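You operate a simulated robot arm through the tools that you are given. There is no shell and no other tool. Be economical: measure what you need, move in short steps, check, and stop when the job is done.

You run a simulated two-armed robot. Do the job below in one go: nothing can be reset, and whatever is moved stays where it is left.

Task
The till shows the wrong drink: void it, then key in the yellow ticket up to its total.
Fine: dial to VOID, press the wrong drink's key, dial back to SALE; take no payment.

The check looks at the end state, three seconds after you hand in, the way a careful person would. Anything else that was tipped, shoved, dropped, spilled or broken makes it a failure.

Robot
Two 7-joint arms with two-finger parallel grippers on one trunk, hanging from a carriage that runs on a gantry, over the field with the corners [-2299, 1276], [-2299, -4], [1, -4], [1, 1276] (x, y) and turns from -356 to 332 degrees about z. Base frame: it is fixed where the carriage stands at the start and does not move with it; the origin is on the floor, on the carriage's upright axis, x ahead of it, y to its left, z up. Readings come in mm, degrees, newtons and seconds.
The left shoulder is at the start at [40, 173, 1249], the right one opposite. With the tool pointing down near the work surface each hand reaches from about 280 to 780 mm from the robot's upright axis, wherever it stands, measured 20 degrees to its own side. Places, roughly: blue key on the till [700, 400, 1100]; card key [700, 100, 1100]; cash key [700, 100, 1100]; drawer lock [600, 0, 1000]; green key on the till [700, 200, 1100]; grey key on the till [700, 300, 1100]; orange key on the till [700, 200, 1100]; purple key on the till [700, 200, 1100]; teal key on the till [700, 200, 1100]; till dial [700, 0, 1100]; total key [700, 100, 1100]; white key on the till [700, 400, 1100]; yellow key on the till [700, 300, 1100]. Payload 3.43 kg a hand.
The TCP of each hand is the grasp point between the finger pads, 30 mm short of the fingertips. In the tool frame z runs along the fingers and y along their closing line. The gripper opens to 94 mm. The fingers are 28 mm wide and 10 mm thick; the gripper's body (50 by 96 mm) begins 55 mm behind the TCP.
Orientation is told as [roll, pitch, yaw] about the base's x, y, z axes, in that order, counted from this pose: with the fingers straight down and closing along the base's y, the tool's x points along the base's -x, its y along +y and its z along -z.

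Tools
- The arms move only by the tool apply_moves. It takes "left_increments", "right_increments" or both (then of equal length, played together; a hand with none holds still); each is a list of rows, each a list of 7 numbers: the shift along the tool's x, y, z in m, then the turn, a rotation vector about the tool's x, y, z in degrees, then the opening, from 0 (shut) to 1 (fully open). In form: [[tx, ty, tz, rx, ry, rz, fingers], ...]. A call has 1 to 12 rows; each row shifts and turns the commanded pose from where the row before left it, along the tool's axes as they then stand. Rows are played at 5 a second. More than 50 mm and 8.6 degrees between two rows, or a gripper value outside its range, and nothing of the call is played. Where a pose cannot be reached the arm comes as near as it can. A force on the tool above 40 N (or 10 N above the force at the start of the call, whichever is more), or a blocked arm, ends the call early, and 0.2 s more pass. The fingers move at their own pace (about 72 mm/s each) and stop on an object; they squeeze with about 38 N. The grip force told is the motor's: it shows also when the fingers shut on nothing. Time passes only in rows, and 0.2 s behind the last, so rows that do not move let the fingers close. The reply holds the time, the measured pose of the TCP, the force on the tool along the base axes, the opening and the grip force, in the units named above and with some noise, with the torque about the TCP (base axes, N m) and any sound that the robot's microphone picked up.
- Cameras (640 x 400 px; columns grow to the right, rows downward): "scene" is now at [233.4, 12.6, 1551.8]; the picture's right is [0.22, -0.97, 0.00], its down [-0.51, -0.12, -0.85] and it looks along [0.83, 0.19, -0.52] (base axes); focal length 278 px, centre (320, 200). "left" rides on the left gripper at [76, -14, -102] in its tool frame; the picture's right is [0.18, 0.98, 0.00], its down [-0.75, 0.14, -0.64] and it looks along [-0.63, 0.12, 0.77] (tool axes); focal length 243 px, centre (320, 200). "right" rides on the right gripper at [76, 14, -102] in its tool frame; the picture's right is [-0.18, 0.98, 0.00], its down [-0.75, -0.14, -0.64] and it looks along [-0.63, -0.12, 0.77] (tool axes); focal length 243 px, centre (320, 200). There is no depth. A picture from a camera that has moved, and an enlarged one, comes with that camera's place and axes in the base frame and with its lens. The place of the scene camera against the robot may be out by one fixed shift of up to 25 mm in any direction.
- snapshot(camera): a new picture of that camera. It takes no simulated time.
- lift_body(by): slides the trunk up (or, below 0, down) by that many mm; the arms and the scene camera ride with it, the base frame stays. It gives what a move gives, with no picture.
- roll_base(legs): drives the robot by 1 to 6 legs, each [ahead, left, turn to the left] in mm, mm and degrees, along the robot's own axes; the way and the turn of a leg run together, so that a leg with both is an arc; at most 1500 mm and 180 degrees a leg. The arms and the cameras ride along, it lands a little off, and it stops where it bumps. It keeps to its track: a leg is cut to what the track allows. It gives what a move gives.
- pan_tilt(pan, tilt): turns the head with the scene camera to pan (to the left, within 86 degrees either way) and tilt (down, from -29 to 69), counted from straight ahead of the robot. It gives what a move gives.
- close_up(camera, box): a new picture of the part [left, top, right, bottom] of that camera's present view, enlarged. It takes no simulated time.
- hand_in(): hands the job in; it is judged then, once.

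Work in short steps. Places have to be worked out from the pictures, the camera data and where the tool is seen: move nearer, look again, correct. Check each grasp and each placing, and mend what went wrong. You have 120 turns and 108 pictures in all, those below and enlarged ones among them. Open the grippers and draw the arms clear of the work before you hand the job in, unless the task says otherwise; then end with one line.

The tools are called after ">>>" by a JSON object that holds its "fn" and its "kwargs". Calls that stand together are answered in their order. apply_moves: Moves the arms, as the interface text tells. Its arguments: {"type":"object","properties":{"left_increments":{"type":"array","items":{"type":"array","items":{"type":"number"}}},"right_increments":{"type":"array","items":{"type":"array","items":{"type":"number"}}}},"required":[]} The other tools are called the same way: lift_body (by) slides the trunk up or down; roll_base (legs) drives the base; pan_tilt (pan, tilt) turns the head that bears the scene camera; snapshot (camera) takes a picture; close_up (camera, box) takes an enlarged picture of a part of a camera's view; hand_in () hands the job in.

At the start:

```text
t: 0.0
left_position: [452.7, 331.9, 999.4]
left_tool_rot: [0.0, 0.0, 0.1]
left_wrist_force: [-0.3, 0.1, 0.1]
left_wrist_torque: [-0.01, -0.01, -0.02]
left_finger_gap: 93.9
left_finger_force: 0.1
right_position: [391.0, -2.1, 1425.4]
right_tool_rot: [0.1, 0.0, 0.0]
right_wrist_force: [-0.3, 0.6, 0.3]
right_wrist_torque: [0.02, 0.02, 0.0]
right_finger_gap: 94.1
right_finger_force: 0.0
trunk travel left (down, up): [-402.0, 379.0]
robot x, y, heading: [1.9, 6.6, 0.1]
head pan, tilt: [12.9, 31.5]
```

scene: 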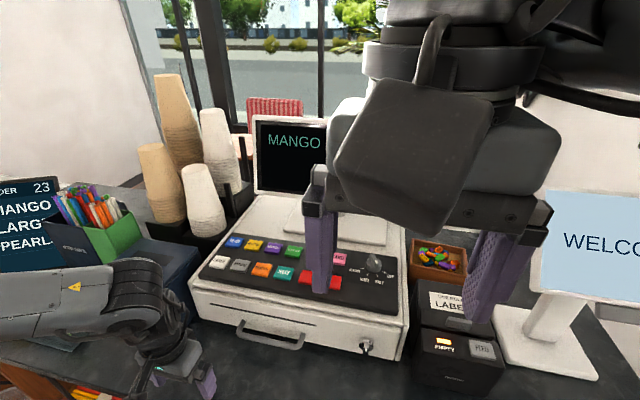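
right: 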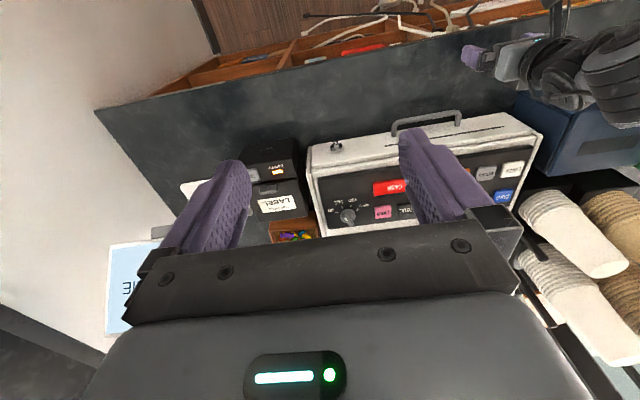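
left: 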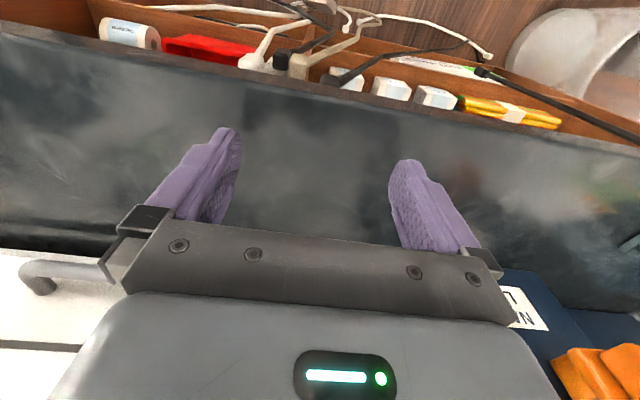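

The right hand hides part of the till. I enlarge the till and the order screen first.

>>> {"fn": "close_up", "kwargs": {"camera": "scene", "box": [180, 110, 420, 360]}}

>>> {"fn": "close_up", "kwargs": {"camera": "right", "box": [230, 90, 560, 260]}}

>>> {"fn": "pan_tilt", "kwargs": {"pan": 45, "tilt": 35}}

```text
1.60 times, centred on (300, 235) of scene
camera zoom: at [233.4, 12.6, 1551.8], right [0.22, -0.97, 0.0], down [-0.51, -0.12, -0.85], along [0.83, 0.19, -0.52], focal length 444 px, centre (352, 144)
```

zoom: 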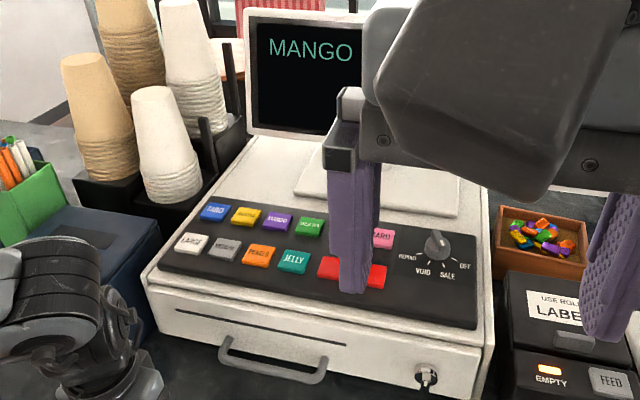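

```text
1.94 times, centred on (395, 175) of right
camera zoom: at [315.3, 11.1, 1527.5], right [0.18, 0.98, 0.0], down [0.75, -0.14, 0.64], along [0.63, -0.12, -0.77], focal length 470 px, centre (174, 248)
```

zoom: 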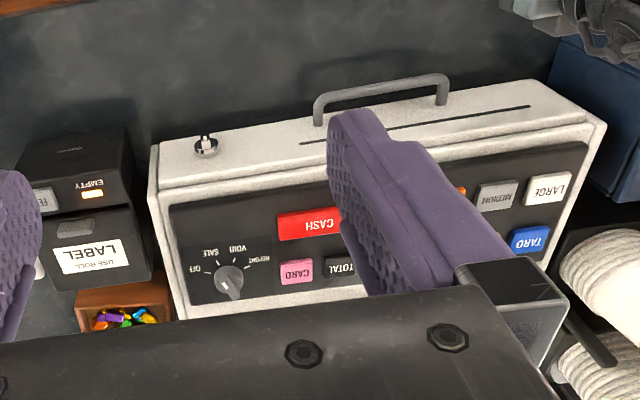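

```text
t: 1.0
left_position: [450.5, 331.4, 999.9]
left_tool_rot: [0.0, 0.0, 0.0]
left_wrist_force: [0.2, 0.4, 0.1]
left_wrist_torque: [-0.01, -0.03, -0.01]
left_finger_gap: 94.0
left_finger_force: 0.0
right_position: [392.3, -1.4, 1425.0]
right_tool_rot: [0.1, -0.1, 0.0]
right_wrist_force: [0.6, 0.3, 0.8]
right_wrist_torque: [0.02, -0.02, 0.02]
right_finger_gap: 94.0
right_finger_force: 0.1
trunk travel left (down, up): [-402.0, 379.0]
robot x, y, heading: [-0.7, 1.1, 0.1]
head pan, tilt: [45.0, 35.0]
```

Keys and dial are located; now I look left for the yellow ticket.

>>> {"fn": "snapshot", "kwargs": {"camera": "scene"}}

>>> {"fn": "close_up", "kwargs": {"camera": "right", "box": [300, 160, 420, 240]}}

```text
102 pictures are left
camera scene: at [208.2, 54.8, 1546.3], right [0.71, -0.71, 0.0], down [-0.41, -0.41, -0.82], along [0.58, 0.58, -0.57], focal length 278 px, centre (320, 200)
```

scene: 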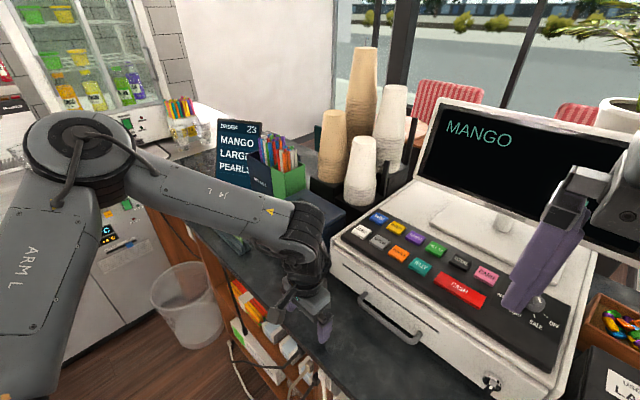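

```text
5.00 times, centred on (360, 200) of right
camera zoom: at [315.4, 11.1, 1527.5], right [0.18, 0.98, 0.0], down [0.75, -0.14, 0.64], along [0.63, -0.12, -0.77], focal length 1213 px, centre (120, 200)
```

zoom: 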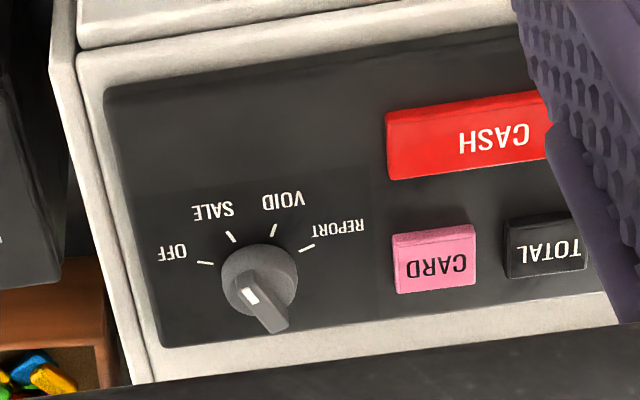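

The dial is on SALE. I look for the yellow ticket: enlarge the order board region, then look further round.

>>> {"fn": "close_up", "kwargs": {"camera": "scene", "box": [160, 90, 340, 210]}}

>>> {"fn": "pan_tilt", "kwargs": {"pan": 80, "tilt": 30}}

>>> {"fn": "snapshot", "kwargs": {"camera": "scene"}}

>>> {"fn": "pan_tilt", "kwargs": {"pan": -30, "tilt": 30}}

>>> {"fn": "snapshot", "kwargs": {"camera": "scene"}}

```text
3.33 times, centred on (250, 150) of scene
camera zoom: at [208.2, 54.8, 1546.3], right [0.71, -0.71, 0.0], down [-0.41, -0.41, -0.82], along [0.58, 0.58, -0.57], focal length 925 px, centre (553, 367)
```

zoom: 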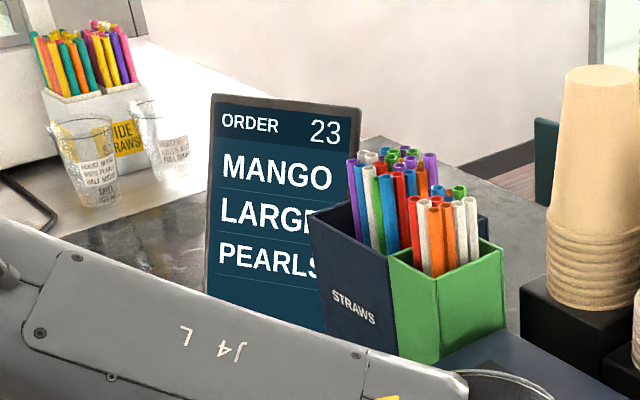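

```text
t: 2.0
left_position: [452.8, 331.3, 999.6]
left_tool_rot: [0.1, 0.0, 0.0]
left_wrist_force: [0.0, -0.1, 0.4]
left_wrist_torque: [0.01, -0.01, 0.0]
left_finger_gap: 94.0
left_finger_force: 0.0
right_position: [391.2, -1.8, 1426.3]
right_tool_rot: [0.2, 0.0, 0.0]
right_wrist_force: [-0.2, 0.1, 0.7]
right_wrist_torque: [0.01, -0.01, 0.01]
right_finger_gap: 93.9
right_finger_force: 0.1
trunk travel left (down, up): [-402.0, 379.0]
robot x, y, heading: [-1.9, -0.5, 0.1]
head pan, tilt: [80.0, 30.0]
```

```text
99 pictures are left
camera scene: at [161.7, 81.7, 1554.1], right [0.98, -0.17, 0.0], down [-0.09, -0.49, -0.87], along [0.15, 0.85, -0.5], focal length 278 px, centre (320, 200)
```

scene: 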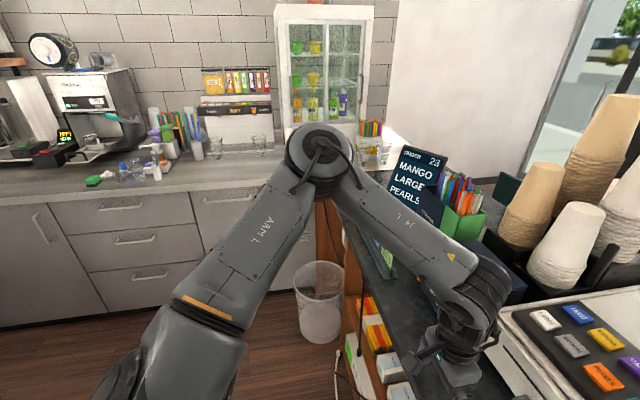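

```text
t: 3.9
left_position: [451.4, 332.4, 999.6]
left_tool_rot: [0.0, 0.0, 0.0]
left_wrist_force: [0.1, 0.0, 0.2]
left_wrist_torque: [0.01, -0.02, -0.02]
left_finger_gap: 93.9
left_finger_force: 0.1
right_position: [391.5, -1.5, 1425.3]
right_tool_rot: [0.0, 0.0, 0.0]
right_wrist_force: [-0.2, 0.1, -0.5]
right_wrist_torque: [-0.01, 0.0, 0.0]
right_finger_gap: 94.1
right_finger_force: 0.1
trunk travel left (down, up): [-402.0, 379.0]
robot x, y, heading: [-1.5, 1.0, -0.0]
head pan, tilt: [-30.0, 30.0]
```

```text
98 pictures are left
camera scene: at [224.3, -52.6, 1554.1], right [-0.5, -0.87, 0.0], down [-0.43, 0.25, -0.87], along [0.75, -0.43, -0.5], focal length 278 px, centre (320, 200)
```

scene: 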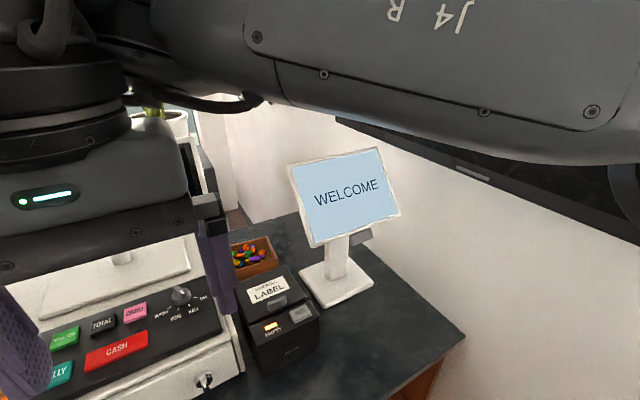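

The counter by the order board is hidden by the left arm. I raise the left hand and bring it inward, and look again.

>>> {"fn": "apply_moves", "kwargs": {"left_increments": [[0, 0, -0.05, 0, 0, 0, 0], [0, 0, -0.05, 0, 0, 0, 0], [0, 0, -0.05, 0, 0, 0, 0], [0, 0, -0.05, 0, 0, 0, 0], [0, 0, -0.05, 0, 0, 0, 0], [0.04, 0, -0.03, 0, 0, 0, 0], [0.04, 0, 0, 0, 0, 0, 0], [0.04, 0, 0, 0, 0, 0, 0]]}}

>>> {"fn": "pan_tilt", "kwargs": {"pan": 60, "tilt": 38}}

>>> {"fn": "snapshot", "kwargs": {"camera": "scene"}}

>>> {"fn": "snapshot", "kwargs": {"camera": "left"}}

```text
t: 5.7
left_position: [331.5, 331.1, 1282.0]
left_tool_rot: [0.0, 0.0, 0.0]
left_wrist_force: [-0.6, -0.6, -0.2]
left_wrist_torque: [0.02, -0.03, -0.01]
left_finger_gap: 0.1
left_finger_force: 33.1
right_position: [391.2, -2.0, 1426.3]
right_tool_rot: [0.1, 0.1, 0.0]
right_wrist_force: [-0.2, 0.9, 0.2]
right_wrist_torque: [-0.01, 0.0, 0.01]
right_finger_gap: 93.8
right_finger_force: 0.1
trunk travel left (down, up): [-402.0, 379.0]
robot x, y, heading: [1.5, 1.6, -0.3]
head pan, tilt: [-30.0, 30.0]
```

```text
t: 7.3
left_position: [332.3, 329.4, 1282.3]
left_tool_rot: [0.0, 0.0, 0.0]
left_wrist_force: [-0.4, -0.6, -0.3]
left_wrist_torque: [-0.03, -0.01, 0.01]
left_finger_gap: 0.1
left_finger_force: 33.4
right_position: [392.9, -1.6, 1425.3]
right_tool_rot: [0.1, 0.0, -0.1]
right_wrist_force: [0.1, -0.7, -0.8]
right_wrist_torque: [0.01, 0.05, -0.03]
right_finger_gap: 93.9
right_finger_force: 0.0
trunk travel left (down, up): [-402.0, 379.0]
robot x, y, heading: [0.2, -2.0, 0.2]
head pan, tilt: [60.0, 38.0]
```

```text
97 pictures are left
camera scene: at [189.1, 67.3, 1541.8], right [0.87, -0.5, 0.0], down [-0.31, -0.53, -0.79], along [0.39, 0.68, -0.62], focal length 278 px, centre (320, 200)
```

scene: 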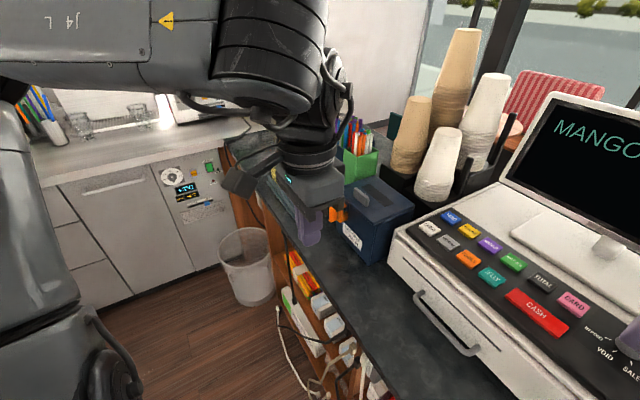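

```text
96 pictures are left
camera left: at [257.1, 315.7, 1384.7], right [-0.18, 0.98, 0.0], down [0.75, 0.14, 0.64], along [0.63, 0.12, -0.77], focal length 243 px, centre (320, 200)
```

left: 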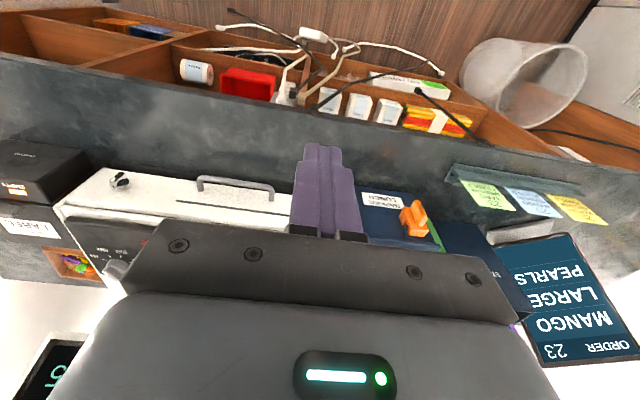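

The tickets (green, blue, yellow) hang on a rail at the counter's left end. I enlarge the yellow one.

>>> {"fn": "close_up", "kwargs": {"camera": "left", "box": [440, 150, 640, 240]}}

>>> {"fn": "close_up", "kwargs": {"camera": "left", "box": [540, 185, 620, 235]}}

```text
3.20 times, centred on (540, 195) of left
camera zoom: at [257.1, 315.7, 1384.7], right [-0.18, 0.98, 0.0], down [0.75, 0.14, 0.64], along [0.63, 0.12, -0.77], focal length 776 px, centre (-384, 216)
```

zoom: 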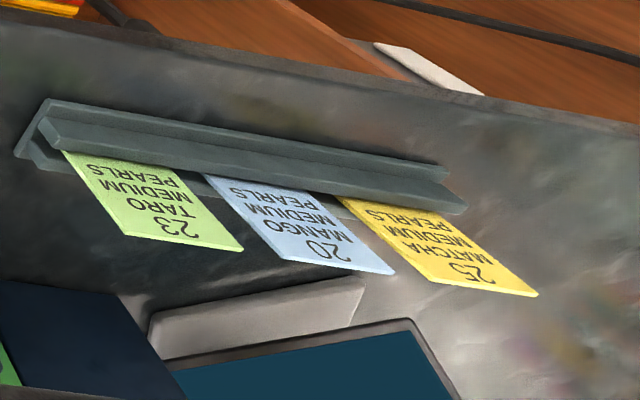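

```text
8.00 times, centred on (580, 210) of left
camera zoom: at [257.1, 315.7, 1384.7], right [-0.18, 0.98, 0.0], down [0.75, 0.14, 0.64], along [0.63, 0.12, -0.77], focal length 1941 px, centre (-1760, 120)
```

zoom: 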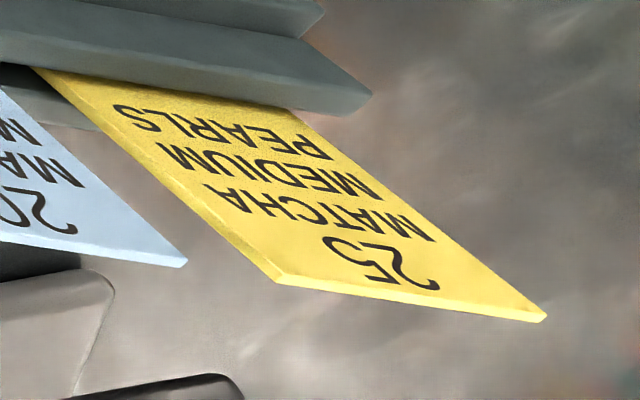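

Yellow ticket: MATCHA, MEDIUM, PEARLS. Now I move the right hand aside and view the whole till.

>>> {"fn": "apply_moves", "kwargs": {"right_increments": [[0, -0.05, 0, 0, 0, 0, 0.4], [0, -0.05, 0, 0, 0, 0, 0.4], [0, -0.05, 0, 0, 0, 0, 0.4], [0, -0.05, 0, 0, 0, 0, 0.4], [0, -0.05, 0, 0, 0, 0, 0.4]]}}

>>> {"fn": "pan_tilt", "kwargs": {"pan": 20, "tilt": 40}}

>>> {"fn": "snapshot", "kwargs": {"camera": "scene"}}

>>> {"fn": "snapshot", "kwargs": {"camera": "right"}}

```text
t: 8.5
left_position: [333.0, 330.5, 1281.3]
left_tool_rot: [0.0, 0.1, 0.0]
left_wrist_force: [-0.7, -0.8, 0.5]
left_wrist_torque: [0.04, 0.01, 0.01]
left_finger_gap: 0.0
left_finger_force: 33.2
right_position: [366.4, -163.1, 1445.7]
right_tool_rot: [0.2, 0.1, 0.0]
right_wrist_force: [0.1, -0.3, -0.6]
right_wrist_torque: [0.01, 0.03, -0.01]
right_finger_gap: 37.4
right_finger_force: 0.0
right hand out of reach, approached as far as the arm can: row 2, 3, 4, 5
trunk travel left (down, up): [-402.0, 379.0]
robot x, y, heading: [3.4, 0.7, -0.0]
head pan, tilt: [60.0, 38.0]
```

```text
t: 9.6
left_position: [331.8, 329.9, 1282.3]
left_tool_rot: [0.0, 0.0, 0.0]
left_wrist_force: [-0.2, -0.5, 0.3]
left_wrist_torque: [0.01, -0.02, -0.02]
left_finger_gap: 0.1
left_finger_force: 33.0
right_position: [366.3, -162.4, 1444.2]
right_tool_rot: [0.2, 0.0, 0.1]
right_wrist_force: [0.1, -0.4, 0.7]
right_wrist_torque: [0.0, 0.05, 0.03]
right_finger_gap: 37.6
right_finger_force: 0.0
trunk travel left (down, up): [-402.0, 379.0]
robot x, y, heading: [-2.1, 0.9, -0.1]
head pan, tilt: [20.0, 40.0]
```

```text
93 pictures are left
camera scene: at [225.8, 21.8, 1538.8], right [0.34, -0.94, 0.0], down [-0.6, -0.22, -0.77], along [0.72, 0.26, -0.64], focal length 278 px, centre (320, 200)
```

scene: 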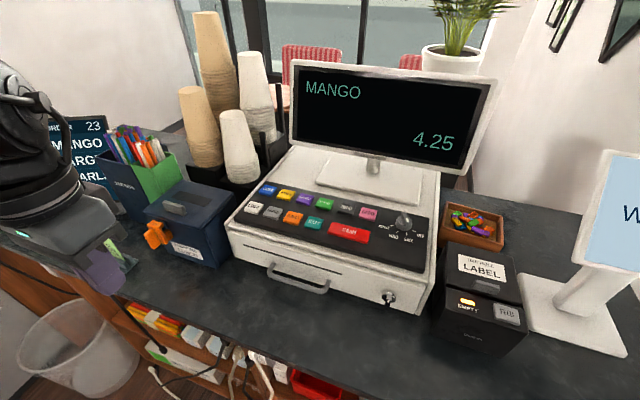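

```text
92 pictures are left
camera right: at [289.6, -149.5, 1547.5], right [0.18, 0.98, 0.0], down [0.75, -0.14, 0.64], along [0.63, -0.12, -0.77], focal length 243 px, centre (320, 200)
```

right: 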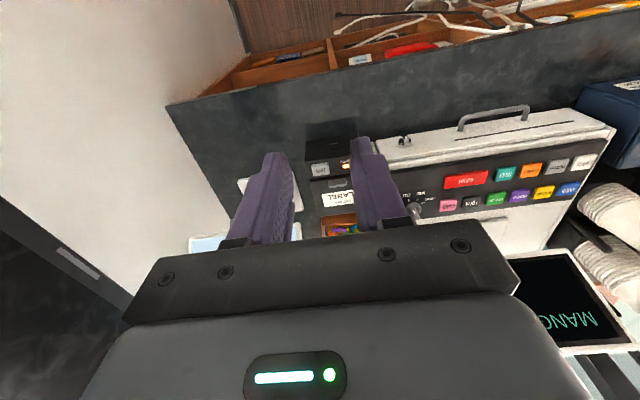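

>>> {"fn": "close_up", "kwargs": {"camera": "scene", "box": [230, 170, 390, 270]}}

>>> {"fn": "close_up", "kwargs": {"camera": "scene", "box": [340, 190, 440, 252]}}

>>> {"fn": "close_up", "kwargs": {"camera": "right", "box": [360, 90, 620, 250]}}

```text
4.00 times, centred on (310, 220) of scene
camera zoom: at [225.8, 21.8, 1538.8], right [0.34, -0.94, 0.0], down [-0.6, -0.22, -0.77], along [0.72, 0.26, -0.64], focal length 1110 px, centre (360, 120)
```

zoom: 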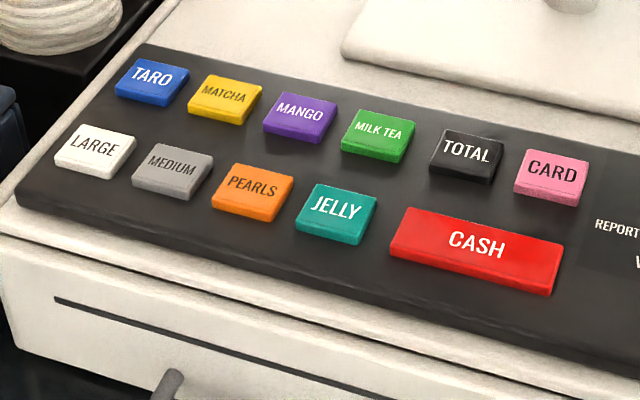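

```text
6.40 times, centred on (390, 221) of scene
camera zoom: at [225.8, 21.8, 1538.8], right [0.34, -0.94, 0.0], down [-0.6, -0.22, -0.77], along [0.72, 0.26, -0.64], focal length 1777 px, centre (-128, 66)
```

zoom: 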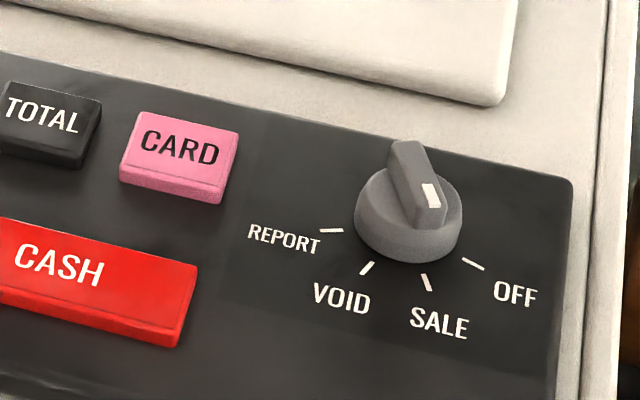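

```text
2.46 times, centred on (490, 170) of right
camera zoom: at [289.6, -149.5, 1547.5], right [0.18, 0.98, 0.0], down [0.75, -0.14, 0.64], along [0.63, -0.12, -0.77], focal length 597 px, centre (-98, 274)
```

zoom: 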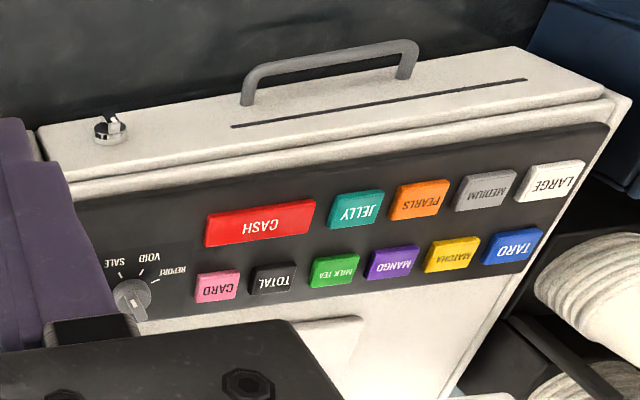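

Key map is clear: MATCHA yellow, MEDIUM grey, PEARLS orange, MANGO purple, TOTAL black; from two right-camera views the upper row lies near x 727, z 1105. I slide the base 100 mm left for better reach.

>>> {"fn": "roll_base", "kwargs": {"legs": [[0, 100, 0]]}}

```text
t: 10.7
left_position: [331.0, 431.1, 1282.5]
left_tool_rot: [0.0, 0.0, 0.1]
left_wrist_force: [-0.1, 0.1, -0.7]
left_wrist_torque: [0.0, 0.03, 0.03]
left_finger_gap: 0.0
left_finger_force: 33.1
right_position: [365.4, -60.9, 1444.5]
right_tool_rot: [0.2, 0.0, 0.1]
right_wrist_force: [-0.3, -0.2, 0.4]
right_wrist_torque: [0.0, 0.0, -0.01]
right_finger_gap: 37.6
right_finger_force: 0.1
trunk travel left (down, up): [-402.0, 379.0]
robot x, y, heading: [-1.6, 100.5, 0.2]
head pan, tilt: [20.0, 40.0]
```

I move the left hand (closed) over the near edge of the till at height and look with its camera.

>>> {"fn": "apply_moves", "kwargs": {"left_increments": [[-0.04, -0.025, 0, 0, 0, 0, 0], [-0.04, -0.025, 0, 0, 0, 0, 0], [-0.04, -0.025, 0, 0, 0, 0, 0], [-0.04, -0.025, 0, 0, 0, 0, 0], [-0.04, -0.025, 0, 0, 0, 0, 0]]}}

>>> {"fn": "snapshot", "kwargs": {"camera": "left"}}

>>> {"fn": "snapshot", "kwargs": {"camera": "right"}}

```text
t: 11.9
left_position: [476.9, 338.7, 1226.2]
left_tool_rot: [-0.3, -0.4, 0.0]
left_wrist_force: [0.6, -0.3, 0.4]
left_wrist_torque: [-0.01, 0.0, 0.01]
left_finger_gap: 0.0
left_finger_force: 33.1
left hand out of reach, approached as far as the arm can: row 3, 4, 5
right_position: [366.5, -61.4, 1446.0]
right_tool_rot: [0.2, 0.1, 0.1]
right_wrist_force: [0.4, 0.7, 0.6]
right_wrist_torque: [-0.02, 0.02, 0.01]
right_finger_gap: 37.6
right_finger_force: 0.1
trunk travel left (down, up): [-402.0, 379.0]
robot x, y, heading: [0.9, 96.8, 0.1]
head pan, tilt: [20.0, 40.0]
```

```text
88 pictures are left
camera left: at [401.1, 324.6, 1328.5], right [-0.19, 0.98, -0.01], down [0.75, 0.15, 0.65], along [0.64, 0.11, -0.76], focal length 243 px, centre (320, 200)
```

left: 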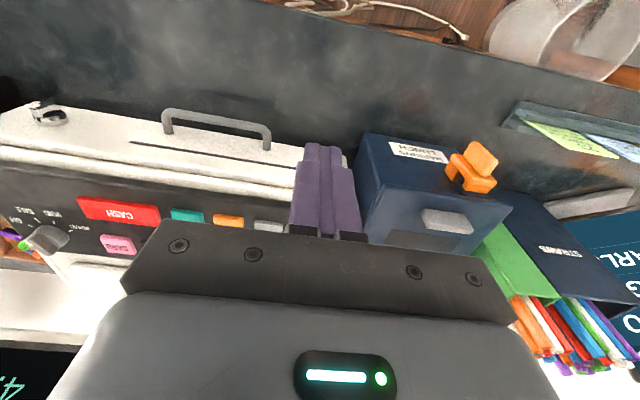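

```text
87 pictures are left
camera right: at [289.9, -49.2, 1547.6], right [0.18, 0.98, 0.0], down [0.75, -0.14, 0.64], along [0.63, -0.11, -0.77], focal length 243 px, centre (320, 200)
```

right: 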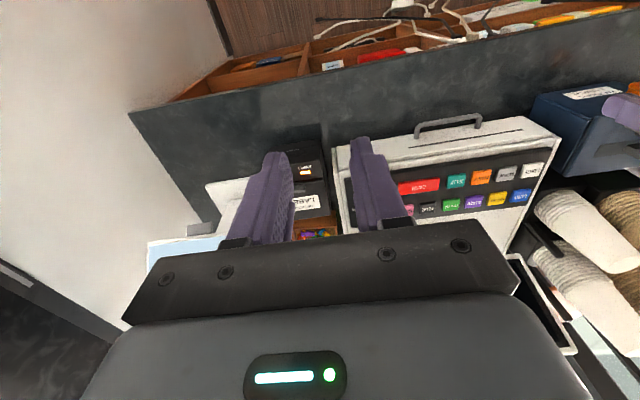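

The reach at this height is short; I lift the trunk 200 mm so the shoulders sit right for z≈1100.

>>> {"fn": "lift_body", "kwargs": {"by": 200}}

```text
t: 14.1
left_position: [477.0, 338.2, 1426.9]
left_tool_rot: [-0.5, -0.4, 0.1]
left_wrist_force: [-0.4, 0.5, 0.6]
left_wrist_torque: [0.01, 0.0, 0.02]
left_finger_gap: 0.0
left_finger_force: 32.6
right_position: [366.1, -62.7, 1645.4]
right_tool_rot: [0.1, 0.0, 0.1]
right_wrist_force: [-0.1, 0.0, 0.6]
right_wrist_torque: [-0.01, -0.05, 0.0]
right_finger_gap: 37.7
right_finger_force: 0.0
trunk travel left (down, up): [-602.0, 179.0]
robot x, y, heading: [0.8, 102.3, 0.2]
head pan, tilt: [20.0, 40.0]
```

Now I lower the left hand to about z 1230 and advance it.

>>> {"fn": "apply_moves", "kwargs": {"left_increments": [[0, 0, 0.05, 0, 0, 0, 0], [0, 0, 0.05, 0, 0, 0, 0], [-0.03, -0.01, 0.05, 0, 0, 0, 0], [-0.03, -0.01, 0.04, 0, 0, 0, 0], [-0.03, 0, 0, 0, 0, 0, 0]]}}

>>> {"fn": "snapshot", "kwargs": {"camera": "left"}}

```text
refused: row 3 steps farther than a row can; nothing moved
```

```text
86 pictures are left
camera left: at [400.8, 325.0, 1528.4], right [-0.19, 0.98, -0.01], down [0.75, 0.15, 0.65], along [0.64, 0.11, -0.76], focal length 243 px, centre (320, 200)
```

left: 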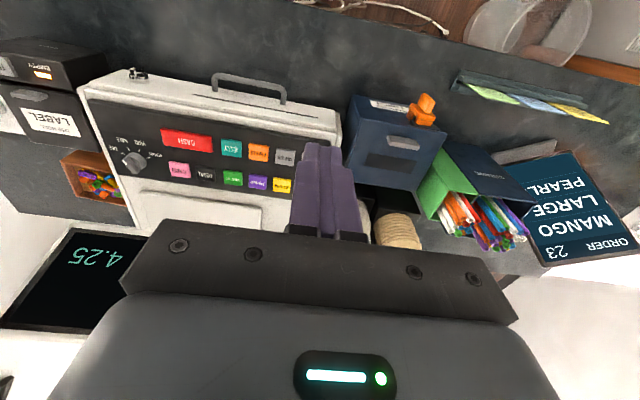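

A good view. I retry with row lengths within the limit.

>>> {"fn": "apply_moves", "kwargs": {"left_increments": [[0, 0, 0.045, 0, 0, 0, 0], [0, 0, 0.045, 0, 0, 0, 0], [-0.03, -0.01, 0.035, 0, 0, 0, 0], [-0.03, -0.01, 0.035, 0, 0, 0, 0], [-0.03, 0, 0.03, 0, 0, 0, 0]]}}

>>> {"fn": "snapshot", "kwargs": {"camera": "left"}}

```text
t: 15.3
left_position: [547.5, 332.3, 1240.3]
left_tool_rot: [-0.6, -0.6, 0.1]
left_wrist_force: [0.3, 0.3, -0.3]
left_wrist_torque: [0.02, -0.02, -0.02]
left_finger_gap: 0.0
left_finger_force: 32.5
left hand out of reach, approached as far as the arm can: row 5
right_position: [366.3, -61.4, 1645.7]
right_tool_rot: [0.3, 0.0, 0.1]
right_wrist_force: [0.0, 0.1, 0.0]
right_wrist_torque: [0.02, -0.01, 0.0]
right_finger_gap: 37.7
right_finger_force: 0.1
trunk travel left (down, up): [-602.0, 179.0]
robot x, y, heading: [-1.8, 98.8, 0.1]
head pan, tilt: [20.0, 40.0]
```

```text
85 pictures are left
camera left: at [470.8, 319.0, 1343.4], right [-0.19, 0.98, -0.01], down [0.75, 0.15, 0.65], along [0.64, 0.11, -0.76], focal length 243 px, centre (320, 200)
```

left: 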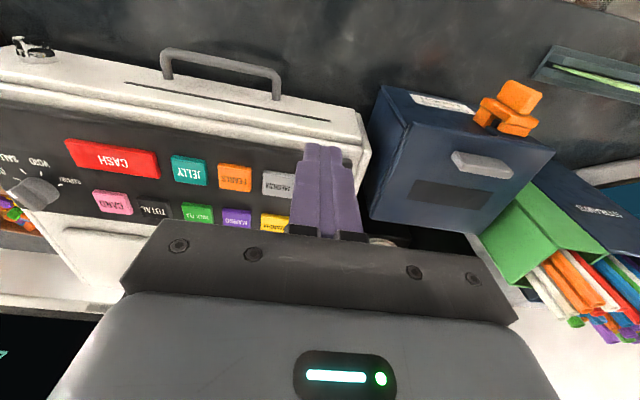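

The wrist limits reach with the tool straight down; I pitch the fingers forward (also closer to the panel's normal) and retry moving ahead.

>>> {"fn": "apply_moves", "kwargs": {"left_increments": [[0, 0, 0, 0, -8, 0, 0], [0, 0, 0, 0, -8, 0, 0], [0, 0, 0, 0, -8, 0, 0], [-0.03, -0.02, 0, 0, 0, 0, 0], [-0.03, -0.02, 0, 0, 0, 0, 0]]}}

>>> {"fn": "snapshot", "kwargs": {"camera": "left"}}

```text
t: 16.5
left_position: [603.4, 294.7, 1264.8]
left_tool_rot: [-0.4, -24.5, 0.3]
left_wrist_force: [-0.2, -1.1, 1.0]
left_wrist_torque: [0.01, 0.02, 0.0]
left_finger_gap: 0.1
left_finger_force: 32.7
right_position: [366.0, -62.1, 1645.5]
right_tool_rot: [0.2, 0.0, 0.2]
right_wrist_force: [-0.1, -0.5, 0.8]
right_wrist_torque: [-0.02, -0.03, -0.03]
right_finger_gap: 37.7
right_finger_force: 0.0
trunk travel left (down, up): [-602.0, 179.0]
robot x, y, heading: [0.4, 98.7, -0.1]
head pan, tilt: [20.0, 40.0]
```

```text
84 pictures are left
camera left: at [492.4, 280.7, 1327.4], right [-0.17, 0.98, -0.08], down [0.42, 0.15, 0.9], along [0.89, 0.12, -0.44], focal length 243 px, centre (320, 200)
```

left: 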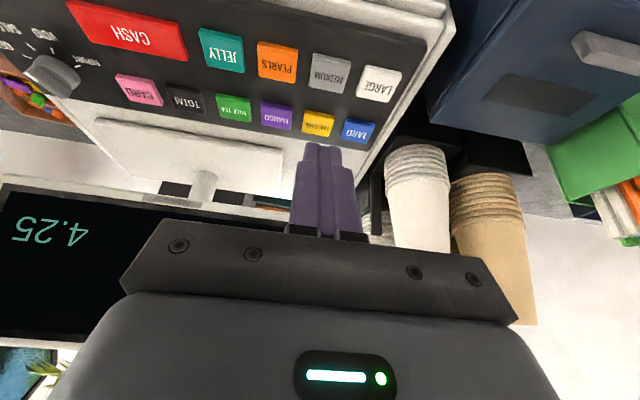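

Excellent view. I enlarge it to measure the keys.

>>> {"fn": "close_up", "kwargs": {"camera": "left", "box": [60, 0, 380, 200]}}

```text
2.00 times, centred on (220, 100) of left
camera zoom: at [492.4, 280.7, 1327.4], right [-0.17, 0.98, -0.08], down [0.42, 0.15, 0.9], along [0.89, 0.12, -0.44], focal length 485 px, centre (520, 400)
```

zoom: 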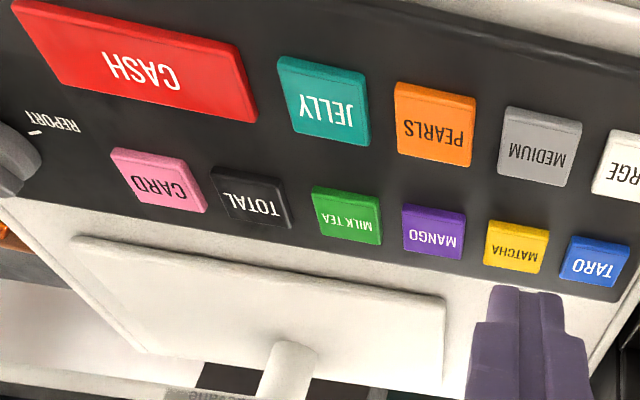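

Rays agree: MANGO (729,248), MATCHA (729,300), PEARLS (658,248), MEDIUM (658,300), TOTAL (726,139), tops z≈1103; dial near (731,4). The dial goes first, with the right hand: I bring it down and pitch it forward.

>>> {"fn": "apply_moves", "kwargs": {"right_increments": [[0, 0, 0.048, 0, 0, 0, 0.6], [0, 0, 0.048, 0, 0, 0, 0.6], [0, 0, 0.048, 0, 0, 0, 0.6], [0, 0, 0.048, 0, 0, 0, 0.6], [0, 0, 0.048, 0, 0, 0, 0.6], [0, 0, 0.048, 0, 0, 0, 0.6], [0, 0, 0.048, 0, 0, 0, 0.6], [0, 0, 0, 0, -8, 0, 0.6], [0, 0, 0, 0, -8, 0, 0.6], [0, 0, 0, 0, -8, 0, 0.6]]}}

```text
t: 18.7
left_position: [603.1, 295.7, 1265.3]
left_tool_rot: [-0.3, -24.5, 0.4]
left_wrist_force: [-0.7, 0.4, 1.7]
left_wrist_torque: [-0.02, -0.02, -0.02]
left_finger_gap: 0.2
left_finger_force: 33.4
right_position: [394.6, -20.3, 1766.9]
right_tool_rot: [0.5, -23.5, 0.2]
right_wrist_force: [0.2, -0.2, 0.5]
right_wrist_torque: [-0.02, 0.0, 0.0]
right_finger_gap: 56.6
right_finger_force: 0.1
right hand out of reach, approached as far as the arm can: row 1, 2, 3, 4, 5, 6, 7, 8, 9, 10
trunk travel left (down, up): [-602.0, 179.0]
robot x, y, heading: [0.6, 101.0, 0.1]
head pan, tilt: [20.0, 40.0]
```

The right hand rose instead of descending; I check the arm's shape before moving on.

>>> {"fn": "pan_tilt", "kwargs": {"pan": 0, "tilt": 25}}

>>> {"fn": "snapshot", "kwargs": {"camera": "scene"}}

>>> {"fn": "snapshot", "kwargs": {"camera": "right"}}

```text
t: 19.5
left_position: [604.0, 295.0, 1264.2]
left_tool_rot: [-0.4, -24.5, 0.4]
left_wrist_force: [0.1, 0.2, 0.4]
left_wrist_torque: [0.0, -0.01, 0.03]
left_finger_gap: 0.1
left_finger_force: 33.3
right_position: [395.0, -20.8, 1766.8]
right_tool_rot: [0.4, -23.5, 0.0]
right_wrist_force: [0.5, -0.3, -0.2]
right_wrist_torque: [0.0, -0.04, 0.0]
right_finger_gap: 56.5
right_finger_force: 0.1
trunk travel left (down, up): [-602.0, 179.0]
robot x, y, heading: [3.1, 98.5, 0.3]
head pan, tilt: [0.0, 25.0]
```

```text
82 pictures are left
camera scene: at [237.9, 93.1, 1762.0], right [0.0, -1.0, 0.0], down [-0.42, 0.0, -0.91], along [0.91, 0.0, -0.42], focal length 278 px, centre (320, 200)
```

scene: 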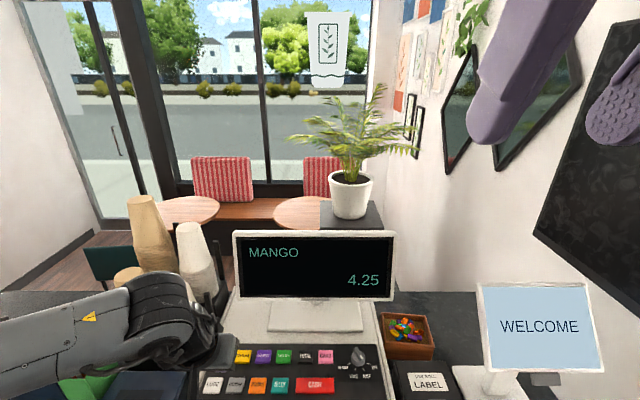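

```text
81 pictures are left
camera right: at [283.6, -8.8, 1830.1], right [0.17, 0.98, 0.08], down [0.44, -0.15, 0.89], along [0.88, -0.11, -0.45], focal length 243 px, centre (320, 200)
```

right: 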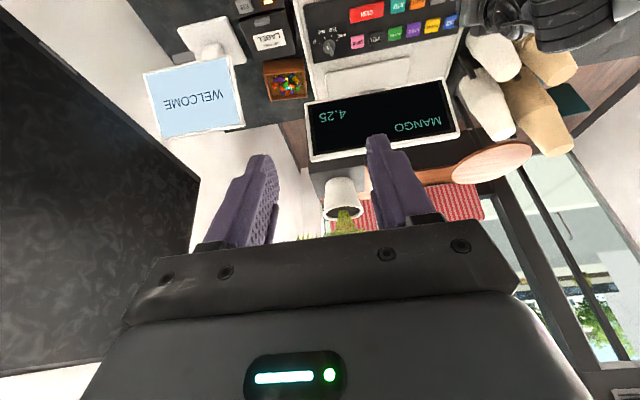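

I test with a few small forward/down steps to see how the arm follows.

>>> {"fn": "apply_moves", "kwargs": {"right_increments": [[-0.037, 0, 0.016, 0, 0, 0, 0.6], [-0.037, 0, 0.016, 0, 0, 0, 0.6], [-0.037, 0, 0.016, 0, 0, 0, 0.6]]}}

```text
t: 20.3
left_position: [603.2, 294.5, 1264.7]
left_tool_rot: [-0.4, -24.4, 0.3]
left_wrist_force: [-0.5, -0.1, 0.1]
left_wrist_torque: [0.05, 0.02, 0.02]
left_finger_gap: 0.0
left_finger_force: 33.2
right_position: [491.9, 19.2, 1759.6]
right_tool_rot: [1.4, -23.9, 0.1]
right_wrist_force: [-0.2, -0.5, 0.2]
right_wrist_torque: [0.0, 0.0, 0.03]
right_finger_gap: 56.3
right_finger_force: 0.1
right hand out of reach, approached as far as the arm can: row 1, 2, 3
trunk travel left (down, up): [-602.0, 179.0]
robot x, y, heading: [0.5, 97.2, -0.1]
head pan, tilt: [0.0, 25.0]
```

It follows forward; now I step downward.

>>> {"fn": "apply_moves", "kwargs": {"right_increments": [[0.016, 0, 0.037, 0, 0, 0, 0.6], [0.016, 0, 0.037, 0, 0, 0, 0.6], [0.016, 0, 0.037, 0, 0, 0, 0.6], [0.016, 0, 0.037, 0, 0, 0, 0.6]]}}

```text
t: 21.3
left_position: [603.5, 295.0, 1264.7]
left_tool_rot: [-0.4, -24.4, 0.3]
left_wrist_force: [-0.1, -0.8, 0.2]
left_wrist_torque: [0.01, 0.0, 0.01]
left_finger_gap: 0.0
left_finger_force: 32.9
right_position: [527.9, 65.4, 1703.3]
right_tool_rot: [0.5, -23.8, 0.0]
right_wrist_force: [0.1, 0.0, -0.2]
right_wrist_torque: [0.01, -0.01, 0.0]
right_finger_gap: 56.3
right_finger_force: 0.1
right hand out of reach, approached as far as the arm can: row 1, 2, 3, 4
trunk travel left (down, up): [-602.0, 179.0]
robot x, y, heading: [2.1, 102.5, -0.0]
head pan, tilt: [0.0, 25.0]
```

It slides outward while descending; I keep stepping down with some correction to the right.

>>> {"fn": "apply_moves", "kwargs": {"right_increments": [[0.016, -0.01, 0.037, 0, 0, 0, 0.6], [0.016, -0.01, 0.037, 0, 0, 0, 0.6], [0.016, -0.01, 0.037, 0, 0, 0, 0.6], [0.016, -0.01, 0.037, 0, 0, 0, 0.6], [0.016, -0.01, 0.037, 0, 0, 0, 0.6]]}}

```text
t: 22.5
left_position: [603.0, 295.4, 1263.9]
left_tool_rot: [-0.5, -24.4, 0.2]
left_wrist_force: [0.5, 0.3, -0.5]
left_wrist_torque: [-0.03, -0.01, -0.01]
left_finger_gap: 0.1
left_finger_force: 32.6
right_position: [542.7, 88.6, 1681.4]
right_tool_rot: [0.9, -23.6, 0.0]
right_wrist_force: [-0.4, -0.5, -0.1]
right_wrist_torque: [0.03, 0.01, -0.01]
right_finger_gap: 56.6
right_finger_force: 0.2
right hand out of reach, approached as far as the arm can: row 1, 2, 3, 4, 5
trunk travel left (down, up): [-602.0, 179.0]
robot x, y, heading: [-1.0, 101.9, 0.3]
head pan, tilt: [0.0, 25.0]
```

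The right arm sits in an awkward fold, so I'll do everything with the left one. Turning the base right 25° brings the left shoulder forward and towards the dial; all swept space at that height is clear.

>>> {"fn": "roll_base", "kwargs": {"legs": [[0, -60, 0], [0, 0, -25]]}}

>>> {"fn": "snapshot", "kwargs": {"camera": "left"}}

>>> {"fn": "snapshot", "kwargs": {"camera": "right"}}

```text
t: 24.8
left_position: [629.9, -39.0, 1265.0]
left_tool_rot: [-0.5, -24.4, -24.7]
left_wrist_force: [0.4, -0.2, -0.3]
left_wrist_torque: [0.01, 0.0, -0.03]
left_finger_gap: 0.1
left_finger_force: 33.4
right_position: [487.7, -199.5, 1681.0]
right_tool_rot: [0.6, -23.7, -24.9]
right_wrist_force: [0.1, -0.4, 0.4]
right_wrist_torque: [0.01, 0.03, -0.01]
right_finger_gap: 56.5
right_finger_force: 0.0
trunk travel left (down, up): [-602.0, 179.0]
robot x, y, heading: [-0.5, 40.0, -24.8]
head pan, tilt: [0.0, 25.0]
```

```text
80 pictures are left
camera left: at [522.9, -4.4, 1327.2], right [0.26, 0.96, -0.08], down [0.44, -0.04, 0.89], along [0.86, -0.27, -0.44], focal length 243 px, centre (320, 200)
```

left: 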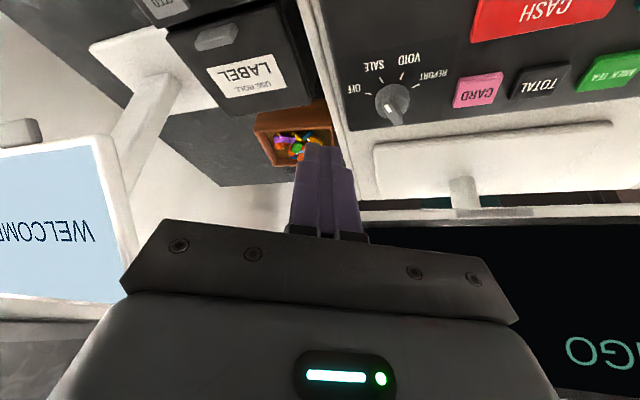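

```text
79 pictures are left
camera right: at [391.7, -141.7, 1744.4], right [0.56, 0.82, 0.09], down [0.33, -0.32, 0.89], along [0.76, -0.47, -0.45], focal length 243 px, centre (320, 200)
```

right: 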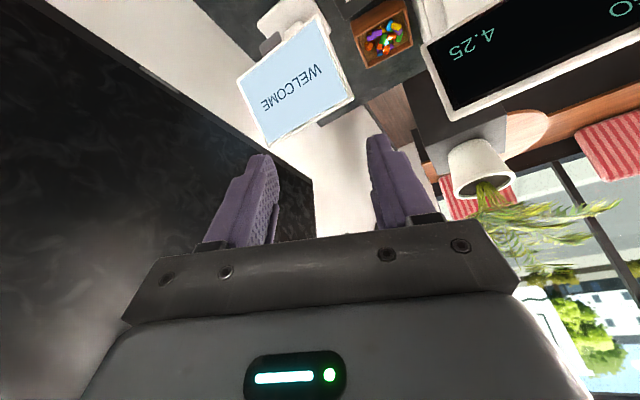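

Good view of the dial. I enlarge it to measure its place and bar direction.

>>> {"fn": "close_up", "kwargs": {"camera": "left", "box": [320, 40, 480, 140]}}

```text
4.00 times, centred on (400, 90) of left
camera zoom: at [522.9, -4.4, 1327.2], right [0.26, 0.96, -0.08], down [0.44, -0.04, 0.89], along [0.86, -0.27, -0.44], focal length 970 px, centre (0, 640)
```

zoom: 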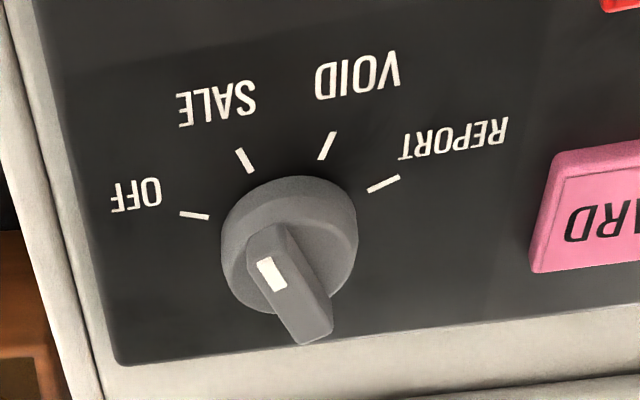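

Dial centre works out at (731, 5); the marks sit at ±22.5° and ±67.5°, bar top z≈1122. I turn the left tool to line up with SALE (yaw +22.5) and lessen the pitch to -10.

>>> {"fn": "apply_moves", "kwargs": {"left_increments": [[0, 0, 0, -3.25, 0, -7.17, 0.4], [0, 0, 0, -3.25, 0, -7.17, 0.4], [0, 0, 0, -3.25, 0, -7.17, 0.4], [0, 0, 0, -3.25, 0, -7.17, 0.4], [0, 0, 0, -3.25, 0, -7.17, 0.4], [0, 0, 0, -3.25, 0, -7.17, 0.4], [0, 0, 0, 0, 7.2, 0, 0.4], [0, 0, 0, 0, 7.2, 0, 0.4]]}}

```text
t: 26.6
left_position: [717.2, 102.4, 1303.2]
left_tool_rot: [-0.6, -9.6, 22.5]
left_wrist_force: [0.2, 0.2, 1.0]
left_wrist_torque: [0.0, 0.01, 0.03]
left_finger_gap: 37.7
left_finger_force: 0.1
left hand out of reach, approached as far as the arm can: row 1, 2, 3, 4, 5, 6, 7, 8
right_position: [486.5, -198.5, 1681.3]
right_tool_rot: [0.7, -23.7, -25.1]
right_wrist_force: [0.0, 0.1, -0.1]
right_wrist_torque: [0.01, 0.03, 0.03]
right_finger_gap: 56.4
right_finger_force: 0.0
trunk travel left (down, up): [-602.0, 179.0]
robot x, y, heading: [2.5, 41.6, -25.0]
head pan, tilt: [0.0, 25.0]
```

The hand kept orientation but shifted to (717,102,1303). I test with a small downward step to see whether the command follows from here.

>>> {"fn": "apply_moves", "kwargs": {"left_increments": [[0, 0, 0.03, 0, 0, 0, 0.4], [0, 0, 0.03, 0, 0, 0, 0.4]]}}

```text
t: 27.2
left_position: [721.6, 105.2, 1243.7]
left_tool_rot: [-0.6, -9.7, 22.4]
left_wrist_force: [-0.1, -0.2, -0.4]
left_wrist_torque: [0.02, 0.0, 0.0]
left_finger_gap: 37.5
left_finger_force: 0.0
left hand out of reach, approached as far as the arm can: row 2
right_position: [487.3, -198.9, 1680.5]
right_tool_rot: [0.8, -23.6, -25.1]
right_wrist_force: [-0.4, -0.6, 0.7]
right_wrist_torque: [0.01, 0.04, 0.01]
right_finger_gap: 56.4
right_finger_force: 0.0
trunk travel left (down, up): [-602.0, 179.0]
robot x, y, heading: [-4.3, 40.3, -25.1]
head pan, tilt: [0.0, 25.0]
```

Command follows the measured pose. I move toward the dial in y while descending slightly.

>>> {"fn": "apply_moves", "kwargs": {"left_increments": [[0.013, -0.0278, 0.008, 0, 0, 0, 0.4], [0.013, -0.0278, 0.008, 0, 0, 0, 0.4]]}}

```text
t: 27.8
left_position: [707.5, 94.5, 1248.4]
left_tool_rot: [-0.1, -9.6, 22.3]
left_wrist_force: [-0.1, 0.9, -0.4]
left_wrist_torque: [0.0, 0.02, -0.02]
left_finger_gap: 37.3
left_finger_force: 0.1
left hand out of reach, approached as far as the arm can: row 1, 2
right_position: [488.4, -199.5, 1681.7]
right_tool_rot: [0.7, -23.6, -25.0]
right_wrist_force: [0.2, 0.4, 0.6]
right_wrist_torque: [0.0, -0.03, 0.03]
right_finger_gap: 56.5
right_finger_force: 0.0
trunk travel left (down, up): [-602.0, 179.0]
robot x, y, heading: [0.6, 35.1, -24.8]
head pan, tilt: [0.0, 25.0]
```

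The wrist's yaw limit binds at this heading. I turn the base back to about -8° and go to y≈0, so the dial needs less relative yaw.

>>> {"fn": "roll_base", "kwargs": {"legs": [[0, 0, 17], [4, -35, 0]]}}

```text
t: 29.6
left_position: [662.0, 264.3, 1248.6]
left_tool_rot: [-0.2, -9.7, 39.2]
left_wrist_force: [-0.7, -0.6, 0.1]
left_wrist_torque: [-0.01, 0.01, -0.01]
left_finger_gap: 37.5
left_finger_force: 0.0
right_position: [535.0, -80.5, 1681.6]
right_tool_rot: [0.7, -23.6, -7.9]
right_wrist_force: [0.4, -0.3, 0.3]
right_wrist_torque: [0.04, 0.0, 0.01]
right_finger_gap: 56.4
right_finger_force: 0.0
trunk travel left (down, up): [-602.0, 179.0]
robot x, y, heading: [-3.2, 8.2, -8.2]
head pan, tilt: [0.0, 25.0]
```

Now I set yaw to 22.5 and pitch to about -25.

>>> {"fn": "apply_moves", "kwargs": {"left_increments": [[0, 0, 0, 1.4, 0, 8.23, 0.4], [0, 0, 0, 1.4, 0, 8.23, 0.4], [0, 0, 0, 0, -7.5, 0, 0.4], [0, 0, 0, 0, -7.5, 0, 0.4]]}}

```text
t: 30.6
left_position: [662.1, 264.6, 1248.6]
left_tool_rot: [-0.4, -24.9, 22.7]
left_wrist_force: [-0.1, 0.3, -1.0]
left_wrist_torque: [-0.01, 0.01, 0.02]
left_finger_gap: 37.4
left_finger_force: 0.2
right_position: [534.9, -80.5, 1681.2]
right_tool_rot: [0.7, -23.5, -7.9]
right_wrist_force: [-0.5, -0.6, 0.3]
right_wrist_torque: [-0.01, 0.02, 0.01]
right_finger_gap: 56.5
right_finger_force: 0.0
trunk travel left (down, up): [-602.0, 179.0]
robot x, y, heading: [2.0, 4.9, -7.8]
head pan, tilt: [0.0, 25.0]
```

No reach complaint. I move toward the dial, 4 steps.

>>> {"fn": "apply_moves", "kwargs": {"left_increments": [[0.0082, -0.038, 0.0053, 0, 0, 0, 0.4], [0.0082, -0.038, 0.0053, 0, 0, 0, 0.4], [0.0082, -0.038, 0.0053, 0, 0, 0, 0.4], [0.0082, -0.038, 0.0053, 0, 0, 0, 0.4]]}}

```text
t: 31.6
left_position: [660.0, 203.8, 1237.2]
left_tool_rot: [-0.4, -24.6, 22.8]
left_wrist_force: [-0.4, -0.4, 0.0]
left_wrist_torque: [0.01, 0.0, 0.03]
left_finger_gap: 37.6
left_finger_force: 0.1
left hand out of reach, approached as far as the arm can: row 2, 3, 4
right_position: [534.6, -80.6, 1681.9]
right_tool_rot: [0.7, -23.7, -7.9]
right_wrist_force: [-0.7, 0.7, 0.8]
right_wrist_torque: [0.02, 0.01, -0.01]
right_finger_gap: 56.5
right_finger_force: 0.1
trunk travel left (down, up): [-602.0, 179.0]
robot x, y, heading: [-0.4, 5.2, -7.9]
head pan, tilt: [0.0, 25.0]
```

Crossing the midline with positive yaw binds for the left arm. I look at the right arm's posture, since it would suit the dial better.

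>>> {"fn": "pan_tilt", "kwargs": {"pan": -60, "tilt": 0}}

>>> {"fn": "snapshot", "kwargs": {"camera": "scene"}}

>>> {"fn": "pan_tilt", "kwargs": {"pan": 60, "tilt": 40}}

>>> {"fn": "snapshot", "kwargs": {"camera": "scene"}}

```text
t: 32.9
left_position: [660.2, 204.1, 1236.9]
left_tool_rot: [-0.4, -24.8, 22.7]
left_wrist_force: [-0.3, 0.4, 0.3]
left_wrist_torque: [0.0, 0.02, 0.0]
left_finger_gap: 37.7
left_finger_force: 0.0
right_position: [535.0, -80.9, 1681.1]
right_tool_rot: [0.7, -23.6, -7.9]
right_wrist_force: [-0.4, -0.8, 0.3]
right_wrist_torque: [-0.01, -0.01, -0.02]
right_finger_gap: 56.5
right_finger_force: 0.2
trunk travel left (down, up): [-602.0, 179.0]
robot x, y, heading: [1.7, 6.5, -7.8]
head pan, tilt: [-60.0, 0.0]
```

```text
77 pictures are left
camera scene: at [177.8, -108.2, 1802.4], right [-0.93, -0.38, 0.0], down [0.0, 0.0, -1.0], along [0.38, -0.93, 0.0], focal length 278 px, centre (320, 200)
```

scene: 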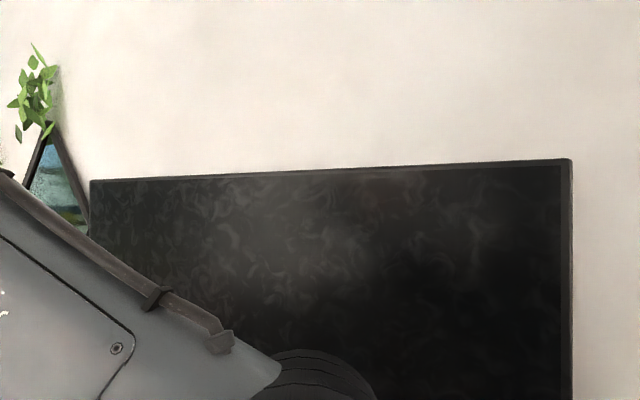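

```text
t: 34.9
left_position: [659.1, 204.9, 1236.3]
left_tool_rot: [-0.4, -24.7, 22.7]
left_wrist_force: [0.5, -1.1, -1.1]
left_wrist_torque: [0.01, 0.02, 0.03]
left_finger_gap: 37.4
left_finger_force: 0.1
right_position: [535.6, -80.3, 1682.4]
right_tool_rot: [0.7, -23.6, -7.9]
right_wrist_force: [-0.6, 0.2, -0.6]
right_wrist_torque: [0.01, 0.02, 0.03]
right_finger_gap: 56.5
right_finger_force: 0.0
trunk travel left (down, up): [-602.0, 179.0]
robot x, y, heading: [1.3, 4.2, -7.7]
head pan, tilt: [60.0, 40.0]
```

```text
76 pictures are left
camera scene: at [195.8, 42.3, 1738.8], right [0.79, -0.61, 0.0], down [-0.39, -0.51, -0.77], along [0.47, 0.61, -0.64], focal length 278 px, centre (320, 200)
```

scene: 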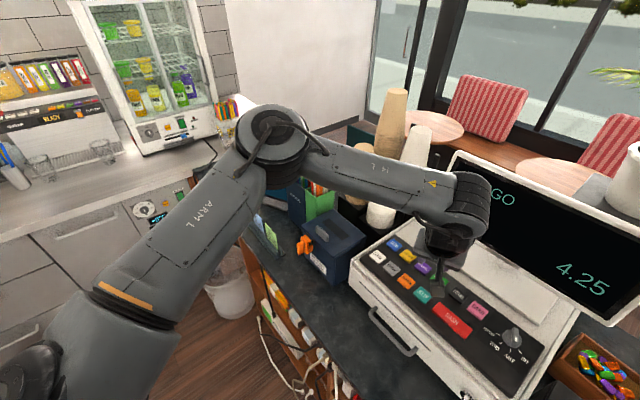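

I'll use the left arm at heading about -25°: yaw -22.5 (VOID) is natural there, and closing on the bar will align it. First I bring hand yaw back to neutral, then turn the base.

>>> {"fn": "apply_moves", "kwargs": {"left_increments": [[0, 0, 0, 3.18, 0, 6.9, 0.4], [0, 0, 0, 3.18, 0, 6.9, 0.4], [0, 0, 0, 3.18, 0, 6.9, 0.4], [0, 0, 0, 3.18, 0, 6.9, 0.4]]}}

>>> {"fn": "roll_base", "kwargs": {"legs": [[0, 0, -17]]}}

```text
t: 35.9
left_position: [662.6, 205.3, 1238.3]
left_tool_rot: [-0.2, -24.9, -7.7]
left_wrist_force: [0.0, 0.8, 0.3]
left_wrist_torque: [-0.02, -0.02, -0.03]
left_finger_gap: 37.3
left_finger_force: 0.1
right_position: [534.2, -81.8, 1681.6]
right_tool_rot: [0.7, -23.6, -8.0]
right_wrist_force: [1.0, -0.4, 0.4]
right_wrist_torque: [0.01, 0.02, -0.03]
right_finger_gap: 56.5
right_finger_force: 0.0
trunk travel left (down, up): [-602.0, 179.0]
robot x, y, heading: [1.7, 3.7, -7.8]
head pan, tilt: [60.0, 40.0]
```

```text
t: 37.3
left_position: [691.6, 8.6, 1237.3]
left_tool_rot: [-0.2, -24.8, -24.3]
left_wrist_force: [0.1, 0.4, -0.4]
left_wrist_torque: [0.0, 0.02, -0.02]
left_finger_gap: 37.7
left_finger_force: 0.0
right_position: [488.5, -231.0, 1680.8]
right_tool_rot: [0.6, -23.6, -24.6]
right_wrist_force: [0.4, 0.7, -0.6]
right_wrist_torque: [0.04, 0.0, 0.01]
right_finger_gap: 56.7
right_finger_force: 0.0
trunk travel left (down, up): [-602.0, 179.0]
robot x, y, heading: [-2.2, 2.9, -24.7]
head pan, tilt: [60.0, 40.0]
```

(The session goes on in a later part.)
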